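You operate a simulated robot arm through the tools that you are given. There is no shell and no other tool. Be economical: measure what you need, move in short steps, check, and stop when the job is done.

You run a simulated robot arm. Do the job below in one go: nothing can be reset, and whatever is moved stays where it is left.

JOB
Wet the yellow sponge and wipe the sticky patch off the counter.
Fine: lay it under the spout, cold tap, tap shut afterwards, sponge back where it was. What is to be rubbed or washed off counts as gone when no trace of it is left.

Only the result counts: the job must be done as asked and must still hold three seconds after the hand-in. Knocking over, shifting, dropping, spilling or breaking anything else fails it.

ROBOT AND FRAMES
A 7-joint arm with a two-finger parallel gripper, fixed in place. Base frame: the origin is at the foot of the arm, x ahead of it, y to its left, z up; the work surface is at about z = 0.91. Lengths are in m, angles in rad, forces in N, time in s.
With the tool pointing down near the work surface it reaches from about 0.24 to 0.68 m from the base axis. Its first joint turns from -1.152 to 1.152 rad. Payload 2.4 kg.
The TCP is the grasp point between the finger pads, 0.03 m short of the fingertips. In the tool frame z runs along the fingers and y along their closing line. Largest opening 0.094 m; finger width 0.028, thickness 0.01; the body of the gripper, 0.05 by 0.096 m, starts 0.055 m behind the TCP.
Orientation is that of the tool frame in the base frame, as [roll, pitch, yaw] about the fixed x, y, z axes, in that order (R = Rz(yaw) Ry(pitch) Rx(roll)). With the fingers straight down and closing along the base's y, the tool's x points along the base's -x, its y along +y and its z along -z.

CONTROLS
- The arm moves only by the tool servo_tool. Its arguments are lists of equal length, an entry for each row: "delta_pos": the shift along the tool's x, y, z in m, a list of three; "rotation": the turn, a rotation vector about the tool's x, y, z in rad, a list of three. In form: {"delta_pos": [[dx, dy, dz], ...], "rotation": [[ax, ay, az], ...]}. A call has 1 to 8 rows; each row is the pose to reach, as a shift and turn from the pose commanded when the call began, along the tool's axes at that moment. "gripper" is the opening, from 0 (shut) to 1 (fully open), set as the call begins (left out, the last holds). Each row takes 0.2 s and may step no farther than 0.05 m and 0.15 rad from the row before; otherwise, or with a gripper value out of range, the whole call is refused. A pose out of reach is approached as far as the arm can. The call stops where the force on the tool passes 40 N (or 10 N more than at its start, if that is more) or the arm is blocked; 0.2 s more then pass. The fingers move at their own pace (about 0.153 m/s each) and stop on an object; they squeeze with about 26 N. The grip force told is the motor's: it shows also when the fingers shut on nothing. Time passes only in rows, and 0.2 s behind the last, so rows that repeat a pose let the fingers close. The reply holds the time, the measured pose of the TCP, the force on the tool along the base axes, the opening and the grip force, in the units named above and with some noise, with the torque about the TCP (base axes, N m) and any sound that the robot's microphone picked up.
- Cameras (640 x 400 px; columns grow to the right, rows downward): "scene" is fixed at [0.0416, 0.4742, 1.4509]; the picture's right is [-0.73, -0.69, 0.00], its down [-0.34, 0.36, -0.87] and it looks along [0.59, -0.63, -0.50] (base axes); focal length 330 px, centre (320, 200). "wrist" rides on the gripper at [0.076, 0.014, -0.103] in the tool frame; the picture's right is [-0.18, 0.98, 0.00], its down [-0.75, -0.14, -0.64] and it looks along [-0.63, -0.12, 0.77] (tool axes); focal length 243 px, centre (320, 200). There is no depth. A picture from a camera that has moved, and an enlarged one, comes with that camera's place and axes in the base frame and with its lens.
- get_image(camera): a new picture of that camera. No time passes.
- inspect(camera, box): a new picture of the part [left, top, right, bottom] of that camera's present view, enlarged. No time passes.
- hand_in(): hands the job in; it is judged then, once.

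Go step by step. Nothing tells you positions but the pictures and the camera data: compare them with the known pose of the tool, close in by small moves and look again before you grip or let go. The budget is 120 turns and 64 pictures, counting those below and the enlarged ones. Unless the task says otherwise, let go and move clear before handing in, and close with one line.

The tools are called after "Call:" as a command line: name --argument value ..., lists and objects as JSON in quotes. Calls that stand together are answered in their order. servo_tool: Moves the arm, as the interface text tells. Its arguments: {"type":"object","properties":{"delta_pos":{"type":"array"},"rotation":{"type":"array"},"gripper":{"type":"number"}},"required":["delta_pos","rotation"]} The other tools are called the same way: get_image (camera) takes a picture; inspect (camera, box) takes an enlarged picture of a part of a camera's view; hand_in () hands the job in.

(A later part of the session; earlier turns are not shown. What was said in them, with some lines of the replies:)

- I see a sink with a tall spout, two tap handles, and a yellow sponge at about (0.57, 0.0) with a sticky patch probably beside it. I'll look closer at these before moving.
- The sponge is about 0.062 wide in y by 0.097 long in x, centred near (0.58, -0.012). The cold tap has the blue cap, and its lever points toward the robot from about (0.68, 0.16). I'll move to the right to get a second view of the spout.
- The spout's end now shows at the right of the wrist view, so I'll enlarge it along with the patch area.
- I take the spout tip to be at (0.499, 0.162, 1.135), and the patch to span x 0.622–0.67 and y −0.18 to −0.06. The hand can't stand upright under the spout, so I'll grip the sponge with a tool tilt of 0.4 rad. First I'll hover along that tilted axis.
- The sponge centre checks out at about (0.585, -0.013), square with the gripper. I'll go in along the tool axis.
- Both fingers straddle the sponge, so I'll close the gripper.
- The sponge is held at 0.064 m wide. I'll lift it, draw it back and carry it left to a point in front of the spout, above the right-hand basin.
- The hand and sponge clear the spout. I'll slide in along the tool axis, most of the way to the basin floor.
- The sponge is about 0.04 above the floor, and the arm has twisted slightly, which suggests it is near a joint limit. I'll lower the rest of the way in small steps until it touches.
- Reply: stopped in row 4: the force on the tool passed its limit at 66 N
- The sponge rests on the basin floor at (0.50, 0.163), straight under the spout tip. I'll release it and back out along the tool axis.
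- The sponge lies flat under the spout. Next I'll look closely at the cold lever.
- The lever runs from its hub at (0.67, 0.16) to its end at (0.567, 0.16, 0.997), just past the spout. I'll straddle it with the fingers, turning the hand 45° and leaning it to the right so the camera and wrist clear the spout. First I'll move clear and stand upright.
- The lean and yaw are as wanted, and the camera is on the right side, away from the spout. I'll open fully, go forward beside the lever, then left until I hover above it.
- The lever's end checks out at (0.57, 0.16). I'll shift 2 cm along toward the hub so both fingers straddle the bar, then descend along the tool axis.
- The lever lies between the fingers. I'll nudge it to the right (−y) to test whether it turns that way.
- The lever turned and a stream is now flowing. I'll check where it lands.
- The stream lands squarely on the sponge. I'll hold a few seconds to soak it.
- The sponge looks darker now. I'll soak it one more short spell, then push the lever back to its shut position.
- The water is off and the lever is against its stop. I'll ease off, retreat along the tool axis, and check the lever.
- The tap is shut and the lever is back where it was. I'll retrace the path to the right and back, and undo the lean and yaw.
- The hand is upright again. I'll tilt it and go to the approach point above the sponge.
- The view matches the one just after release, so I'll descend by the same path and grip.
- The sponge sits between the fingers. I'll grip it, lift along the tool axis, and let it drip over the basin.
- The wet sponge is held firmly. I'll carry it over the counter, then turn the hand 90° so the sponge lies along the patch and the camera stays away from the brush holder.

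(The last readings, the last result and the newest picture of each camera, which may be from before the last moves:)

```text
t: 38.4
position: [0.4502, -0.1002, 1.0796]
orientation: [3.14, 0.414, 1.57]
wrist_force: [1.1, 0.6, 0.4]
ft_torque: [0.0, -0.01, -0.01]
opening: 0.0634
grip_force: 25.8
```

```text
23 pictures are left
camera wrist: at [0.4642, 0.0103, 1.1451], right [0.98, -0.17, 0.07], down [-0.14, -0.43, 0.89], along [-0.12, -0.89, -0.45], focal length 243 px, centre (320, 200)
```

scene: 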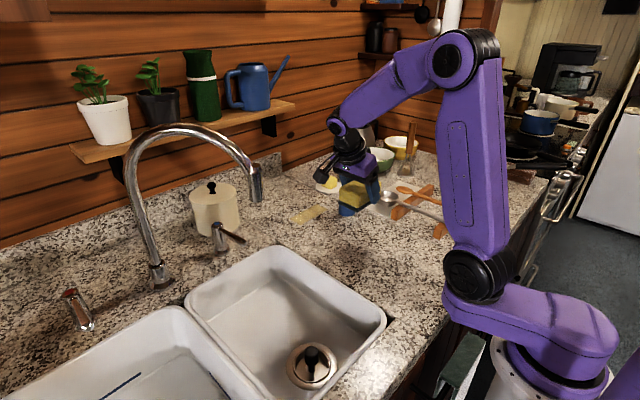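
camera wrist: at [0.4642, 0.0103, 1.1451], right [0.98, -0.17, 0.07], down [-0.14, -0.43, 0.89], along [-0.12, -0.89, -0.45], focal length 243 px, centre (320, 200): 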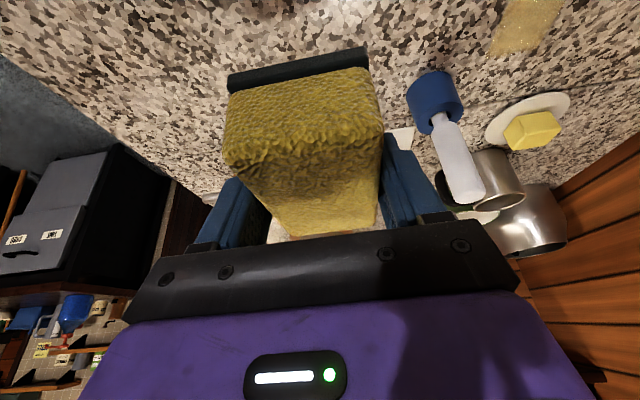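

The turn worked, and everything in view is clear. I'll move above the patch's near end at (0.646, -0.085) and lower to just above the counter.

Call:
servo_tool --delta_pos '[[0.0034, 0.049, -0.0015], [0.0069, 0.098, -0.003], [0.0103, 0.147, -0.0045], [0.0137, 0.196, -0.006], [0.0318, 0.196, 0.0352], [0.0479, 0.196, 0.0719], [0.0591, 0.196, 0.0975]]' --rotation '[[0, 0, 0], [0, 0, 0], [0, 0, 0], [0, 0, 0], [0, 0, 0], [0, 0, 0], [0, 0, 0]]'

Call:
get_image --camera "wrist"

Call:
inspect --camera "scene" --box '[220, 110, 420, 270]'

```text
t: 40.0
position: [0.6467, -0.0868, 0.9665]
orientation: [-3.14, 0.414, 1.571]
wrist_force: [-0.6, -0.3, -0.5]
ft_torque: [-0.01, -0.01, 0.03]
opening: 0.0632
grip_force: 25.9
```

```text
22 pictures are left
camera wrist: at [0.6601, 0.0237, 1.0306], right [0.98, -0.17, 0.07], down [-0.14, -0.43, 0.89], along [-0.12, -0.89, -0.45], focal length 243 px, centre (320, 200)
```

wrist: 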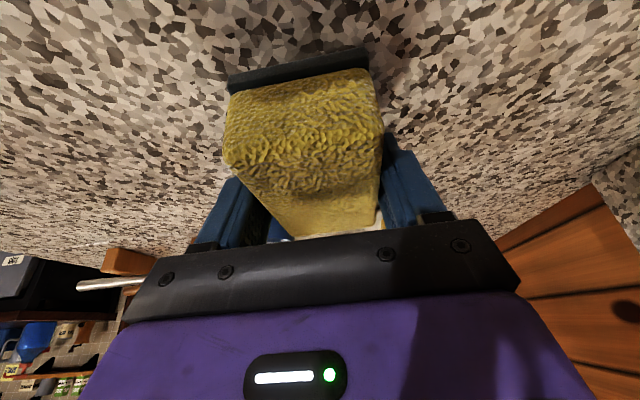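

```text
2.50 times, centred on (320, 190) of scene
camera zoom: at [0.0416, 0.4742, 1.4509], right [-0.73, -0.69, 0.0], down [-0.34, 0.36, -0.87], along [0.59, -0.63, -0.5], focal length 825 px, centre (320, 225)
```

zoom: 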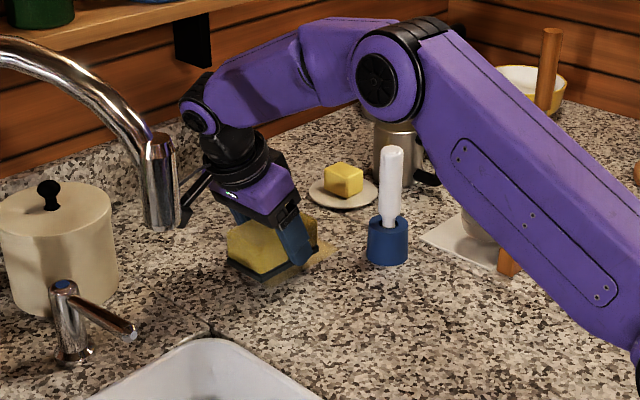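

The sponge hangs just above the patch's near end. I'll lower gently to make contact.

Call:
servo_tool --delta_pos '[[0.0024, 0, 0.0055], [0.0048, 0, 0.011], [0.0064, 0, 0.0147]]' --rotation '[[0, 0, 0], [0, 0, 0], [0, 0, 0]]'

```text
t: 40.8
position: [0.6452, -0.086, 0.9513]
orientation: [-3.141, 0.412, 1.571]
wrist_force: [-0.2, -0.2, 0.1]
ft_torque: [-0.03, 0.0, 0.03]
opening: 0.0632
grip_force: 25.6
```

Call:
servo_tool --delta_pos '[[0.0008, 0, 0.0018], [0.0016, 0, 0.0037], [0.0024, 0, 0.0055]]' --rotation '[[0, 0, 0], [0, 0, 0], [0, 0, 0]]'

```text
t: 41.6
position: [0.6476, -0.0862, 0.9465]
orientation: [-3.139, 0.41, 1.572]
wrist_force: [-0.2, 0.5, -0.3]
ft_torque: [0.01, 0.0, 0.02]
opening: 0.0637
grip_force: 26.0
```

There's no contact force yet, so I'll go on down in 1–2 mm steps.

Call:
servo_tool --delta_pos '[[0.0006, 0, 0.0014], [0.0012, 0, 0.0027], [0.0012, 0, 0.0027]]' --rotation '[[0, 0, 0], [0, 0, 0], [0, 0, 0]]'

Call:
inspect --camera "scene" --box '[280, 180, 340, 230]'

```text
t: 42.4
position: [0.6462, -0.0843, 0.9444]
orientation: [3.139, 0.414, 1.57]
wrist_force: [-2.1, 0.4, 20.9]
ft_torque: [0.22, 0.29, -0.04]
opening: 0.0633
grip_force: 26.4
```

```text
8.00 times, centred on (310, 205) of scene
camera zoom: at [0.0411, 0.4742, 1.4509], right [-0.73, -0.69, 0.0], down [-0.34, 0.36, -0.87], along [0.59, -0.63, -0.5], focal length 2639 px, centre (400, 160)
```

zoom: 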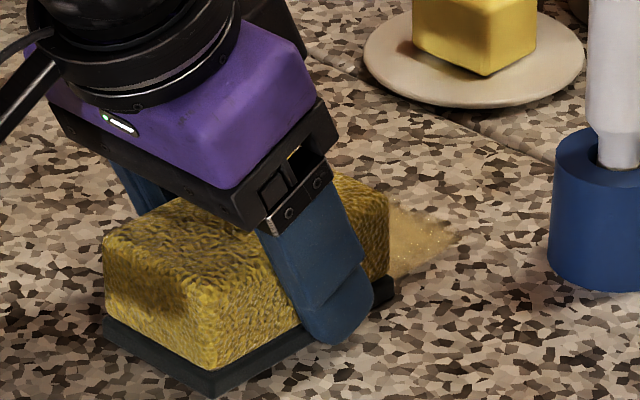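

There's firm contact at about 21 N with the pad flat on the counter. I'll rub along the patch in y, well clear of the holder.

Call:
servo_tool --delta_pos '[[-0.0185, 0, 0.0075], [-0.0368, 0, 0.0156], [-0.0524, 0, 0.0224], [-0.0368, 0, 0.0156], [-0.0185, 0, 0.0075], [0.0068, 0, -0.0037], [-0.0185, 0, 0.0075], [-0.0368, 0, 0.0156]]' --rotation '[[0, 0, 0], [0, 0, 0], [0, 0, 0], [0, 0, 0], [0, 0, 0], [0, 0, 0], [0, 0, 0], [0, 0, 0]]'

Call:
inspect --camera "scene" --box '[250, 170, 370, 250]'

```text
t: 44.2
position: [0.6481, -0.123, 0.9447]
orientation: [3.135, 0.411, 1.573]
wrist_force: [1.4, 11.4, 28.7]
ft_torque: [0.21, 0.08, -0.09]
opening: 0.0634
grip_force: 26.1
```

```text
5.00 times, centred on (310, 210) of scene
camera zoom: at [0.041, 0.4746, 1.4508], right [-0.73, -0.69, 0.0], down [-0.34, 0.36, -0.87], along [0.59, -0.63, -0.5], focal length 1649 px, centre (370, 150)
```

zoom: 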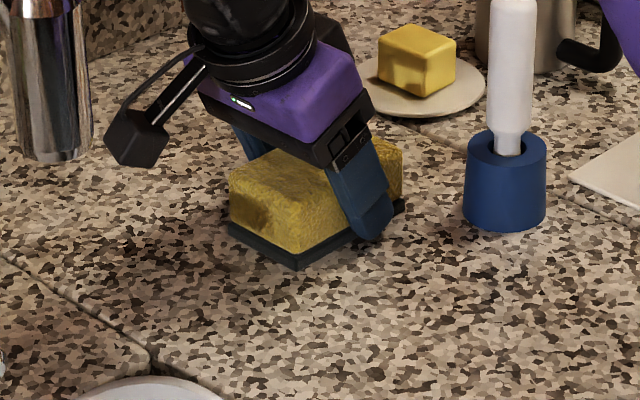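

The sponge is rubbing well and the holder is clear. I'll do a second pass with small x offsets to take the patch's edges too.

Call:
servo_tool --delta_pos '[[-0.0168, 0, 0.0065], [-0.0168, 0.008, 0.0065], [0.0107, 0.008, -0.0055], [0.0382, 0.008, -0.0176], [0.0382, -0.008, -0.0176], [0.0107, -0.008, -0.0055], [-0.0168, -0.008, 0.0065], [0.0089, 0, -0.0047]]' --rotation '[[0, 0, 0], [0, 0, 0], [0, 0, 0], [0, 0, 0], [0, 0, 0], [0, 0, 0], [0, 0, 0], [0, 0, 0]]'

```text
t: 46.0
position: [0.6452, -0.1167, 0.9438]
orientation: [-3.139, 0.413, 1.571]
wrist_force: [-0.6, -2.7, 8.2]
ft_torque: [0.02, -0.13, 0.06]
opening: 0.0635
grip_force: 25.7
```

Now I'll lift, move back toward the sponge's home side, and check the patch for traces.

Call:
servo_tool --delta_pos '[[-0.0161, 0, -0.0366], [-0.0322, 0, -0.0733], [-0.0482, 0, -0.1099], [-0.0024, 0, -0.13], [0.0434, 0, -0.15]]' --rotation '[[0, 0, 0], [0, 0, 0], [0, 0, 0], [0, 0, 0], [0, 0, 0]]'

Call:
inspect --camera "scene" --box '[250, 170, 370, 250]'

Call:
get_image --camera "wrist"

```text
t: 47.2
position: [0.6449, -0.0174, 1.063]
orientation: [-3.14, 0.412, 1.571]
wrist_force: [-0.2, -1.1, -0.6]
ft_torque: [0.04, 0.01, 0.02]
opening: 0.0633
grip_force: 25.8
```

```text
5.00 times, centred on (310, 210) of scene
camera zoom: at [0.0417, 0.474, 1.451], right [-0.73, -0.69, 0.0], down [-0.34, 0.36, -0.87], along [0.59, -0.63, -0.5], focal length 1649 px, centre (370, 150)
```

zoom: 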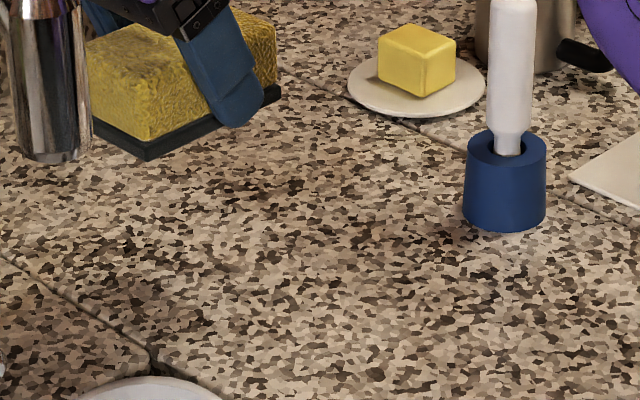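

```text
17 pictures are left
camera wrist: at [0.6584, 0.0932, 1.1281], right [0.98, -0.17, 0.07], down [-0.14, -0.43, 0.89], along [-0.12, -0.89, -0.45], focal length 243 px, centre (320, 200)
```

wrist: 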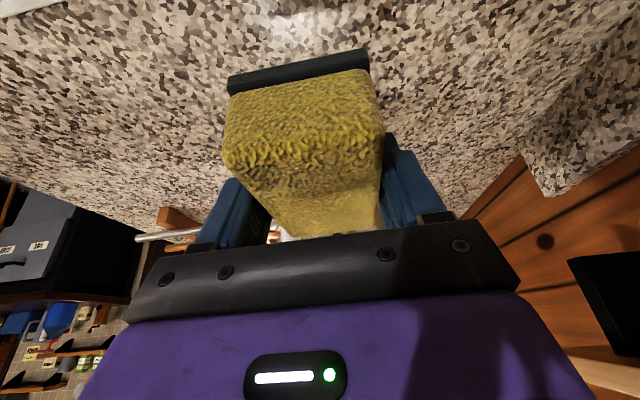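

The patch shows no trace from here. I'll move toward the sponge's home and turn the hand back.

Call:
servo_tool --delta_pos '[[-0.0093, -0.036, -0.0006], [-0.0185, -0.0725, -0.0012], [-0.0278, -0.109, -0.0017], [-0.037, -0.145, -0.0023]]' --rotation '[[0, 0, 0], [0, 0, 0], [0, 0, 0], [0, 0, 0]]'

Call:
servo_tool --delta_pos '[[0, 0, 0], [0, 0, 0], [0, 0, 0], [0, 0, 0], [0, 0, 0], [0, 0, 0]]' --rotation '[[-0.0525, 0, -0.12], [-0.105, 0, -0.24], [-0.1575, 0, -0.36], [-0.21, 0, -0.48], [-0.2625, 0, -0.6], [-0.315, 0, -0.7195]]'

Call:
servo_tool --delta_pos '[[0, 0, 0], [0, 0, 0], [0, 0, 0], [0, 0, 0], [0, 0, 0], [0, 0, 0]]' --rotation '[[-0.0525, 0, -0.12], [-0.105, 0, -0.24], [-0.1575, 0, -0.36], [-0.21, 0, -0.48], [-0.2625, 0, -0.6], [-0.315, 0, -0.7195]]'

Call:
get_image --camera "wrist"

```text
t: 48.2
position: [0.4999, -0.0486, 1.081]
orientation: [3.14, 0.41, 1.572]
wrist_force: [0.4, 0.9, -0.5]
ft_torque: [-0.01, 0.02, -0.01]
opening: 0.0634
grip_force: 25.7
```

```text
t: 49.6
position: [0.5012, -0.0472, 1.0804]
orientation: [-3.141, 0.412, 2.36]
wrist_force: [-0.3, -0.1, -0.8]
ft_torque: [-0.01, 0.0, -0.02]
opening: 0.0632
grip_force: 25.9
```

```text
t: 51.0
position: [0.501, -0.049, 1.0809]
orientation: [3.139, 0.414, -3.141]
wrist_force: [-0.5, 0.3, -0.5]
ft_torque: [0.03, -0.01, 0.0]
opening: 0.0634
grip_force: 25.8
```

```text
16 pictures are left
camera wrist: at [0.3896, -0.0348, 1.1449], right [0.17, 0.98, 0.07], down [0.43, -0.14, 0.89], along [0.89, -0.12, -0.45], focal length 243 px, centre (320, 200)
```

wrist: 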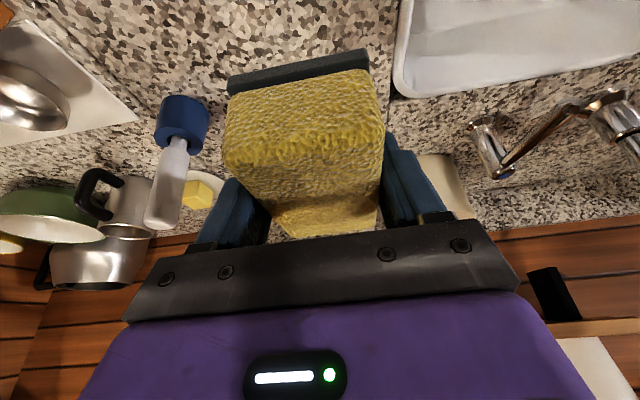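

The sponge sits in the grip as before, only a few mm higher, and the counter behind looks clean. I'll set it down at its home spot.

Call:
servo_tool --delta_pos '[[-0.0315, 0.0183, 0.0303], [-0.063, 0.0365, 0.0605], [-0.0503, 0.0365, 0.0895], [-0.0376, 0.0365, 0.1185], [-0.0248, 0.0365, 0.1475], [-0.0214, 0.0365, 0.1553], [-0.0206, 0.0365, 0.1571]]' --rotation '[[0, 0, 0], [0, 0, 0], [0, 0, 0], [0, 0, 0], [0, 0, 0], [0, 0, 0], [0, 0, 0]]'

Call:
inspect --camera "scene" --box '[240, 160, 360, 260]'

```text
t: 52.6
position: [0.5814, -0.0137, 0.9466]
orientation: [3.14, 0.414, -3.14]
wrist_force: [-0.2, -0.1, -0.4]
ft_torque: [-0.02, 0.0, -0.02]
opening: 0.0632
grip_force: 25.6
```

```text
4.00 times, centred on (300, 210) of scene
camera zoom: at [0.0416, 0.4742, 1.4509], right [-0.73, -0.69, 0.0], down [-0.34, 0.36, -0.87], along [0.59, -0.63, -0.5], focal length 1319 px, centre (400, 160)
```

zoom: 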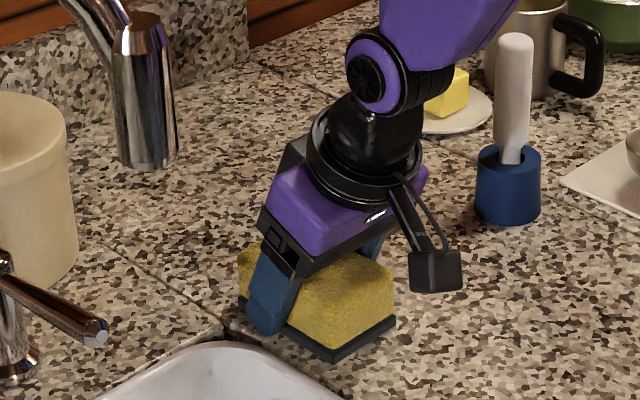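

Its outline matches the original spot to within a pixel or two. I'll release and back away along the tool axis.

Call:
servo_tool --delta_pos '[[0, 0, 0.0015], [0, 0, 0.0015], [0, 0, 0.0015], [0, 0, -0.03], [0, 0, -0.075], [0, 0, -0.12], [0, 0, -0.165], [0, 0, -0.21]]' --rotation '[[0, 0, 0], [0, 0, 0], [0, 0, 0], [0, 0, 0], [0, 0, 0], [0, 0, 0], [0, 0, 0], [0, 0, 0]]' --gripper 1

Call:
get_image --camera "wrist"

Call:
inspect --camera "scene" --box '[180, 160, 360, 272]'

Call:
inspect --camera "scene" --box '[270, 180, 350, 250]'

```text
t: 54.4
position: [0.4968, -0.013, 1.1392]
orientation: [-3.14, 0.412, 3.141]
wrist_force: [-0.5, 0.2, -0.7]
ft_torque: [0.04, 0.03, 0.02]
opening: 0.0938
grip_force: 0.1
```

```text
14 pictures are left
camera wrist: at [0.3856, 0.0011, 1.2032], right [0.17, 0.98, 0.07], down [0.43, -0.14, 0.89], along [0.88, -0.12, -0.45], focal length 243 px, centre (320, 200)
```

wrist: 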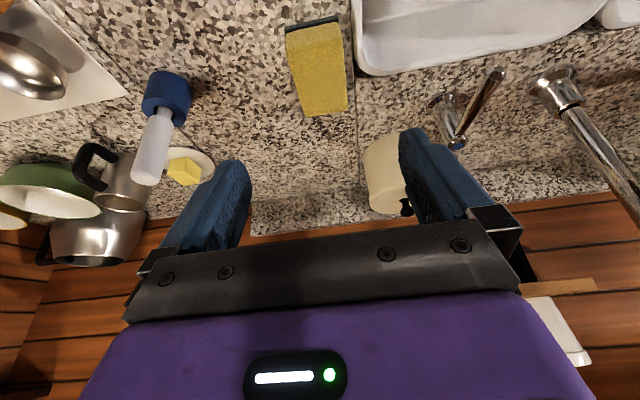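

```text
3.56 times, centred on (270, 216) of scene
camera zoom: at [0.0416, 0.4742, 1.4509], right [-0.73, -0.69, 0.0], down [-0.34, 0.36, -0.87], along [0.59, -0.63, -0.5], focal length 1173 px, centre (498, 143)
```

zoom: 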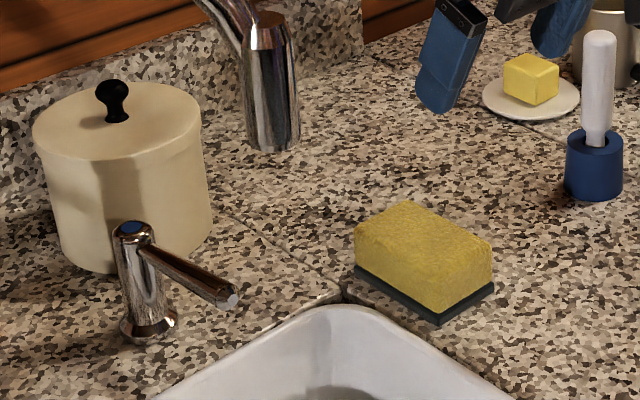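

```text
5.71 times, centred on (310, 215) of scene
camera zoom: at [0.0416, 0.4742, 1.4509], right [-0.73, -0.69, 0.0], down [-0.34, 0.36, -0.87], along [0.59, -0.63, -0.5], focal length 1885 px, centre (377, 114)
```

zoom: 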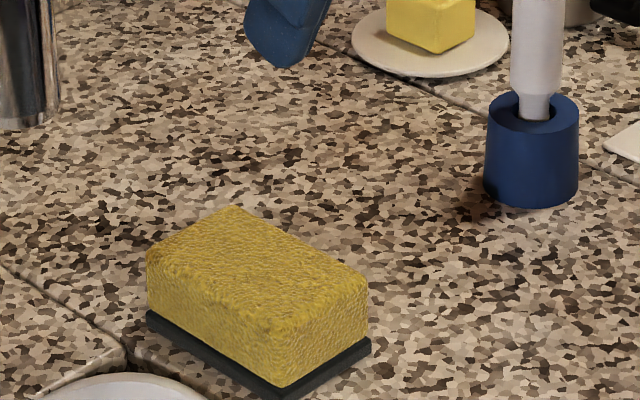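

Sponge is home, the tap is shut, and no patch shows. I'll take one last close look at the wiped area from the wrist.

Call:
inspect --camera "wrist" --box '[170, 50, 310, 170]'

```text
3.33 times, centred on (240, 110) of wrist
camera zoom: at [0.3856, 0.0011, 1.2032], right [0.17, 0.98, 0.07], down [0.43, -0.14, 0.89], along [0.88, -0.12, -0.45], focal length 809 px, centre (587, 500)
```

zoom: 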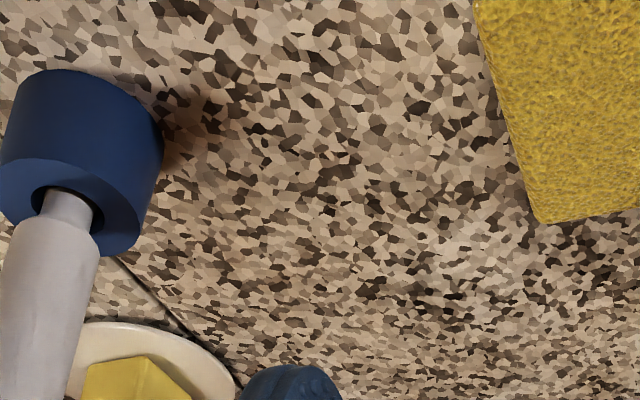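

The wiped area is clean and the arm is clear of everything, so I'm handing in.

Call:
hand_in

```text
The job is handed in.
```

I wet the sponge under the cold tap, shut the tap, wiped the sticky patch off with no trace visible, and put the sponge back where it was.
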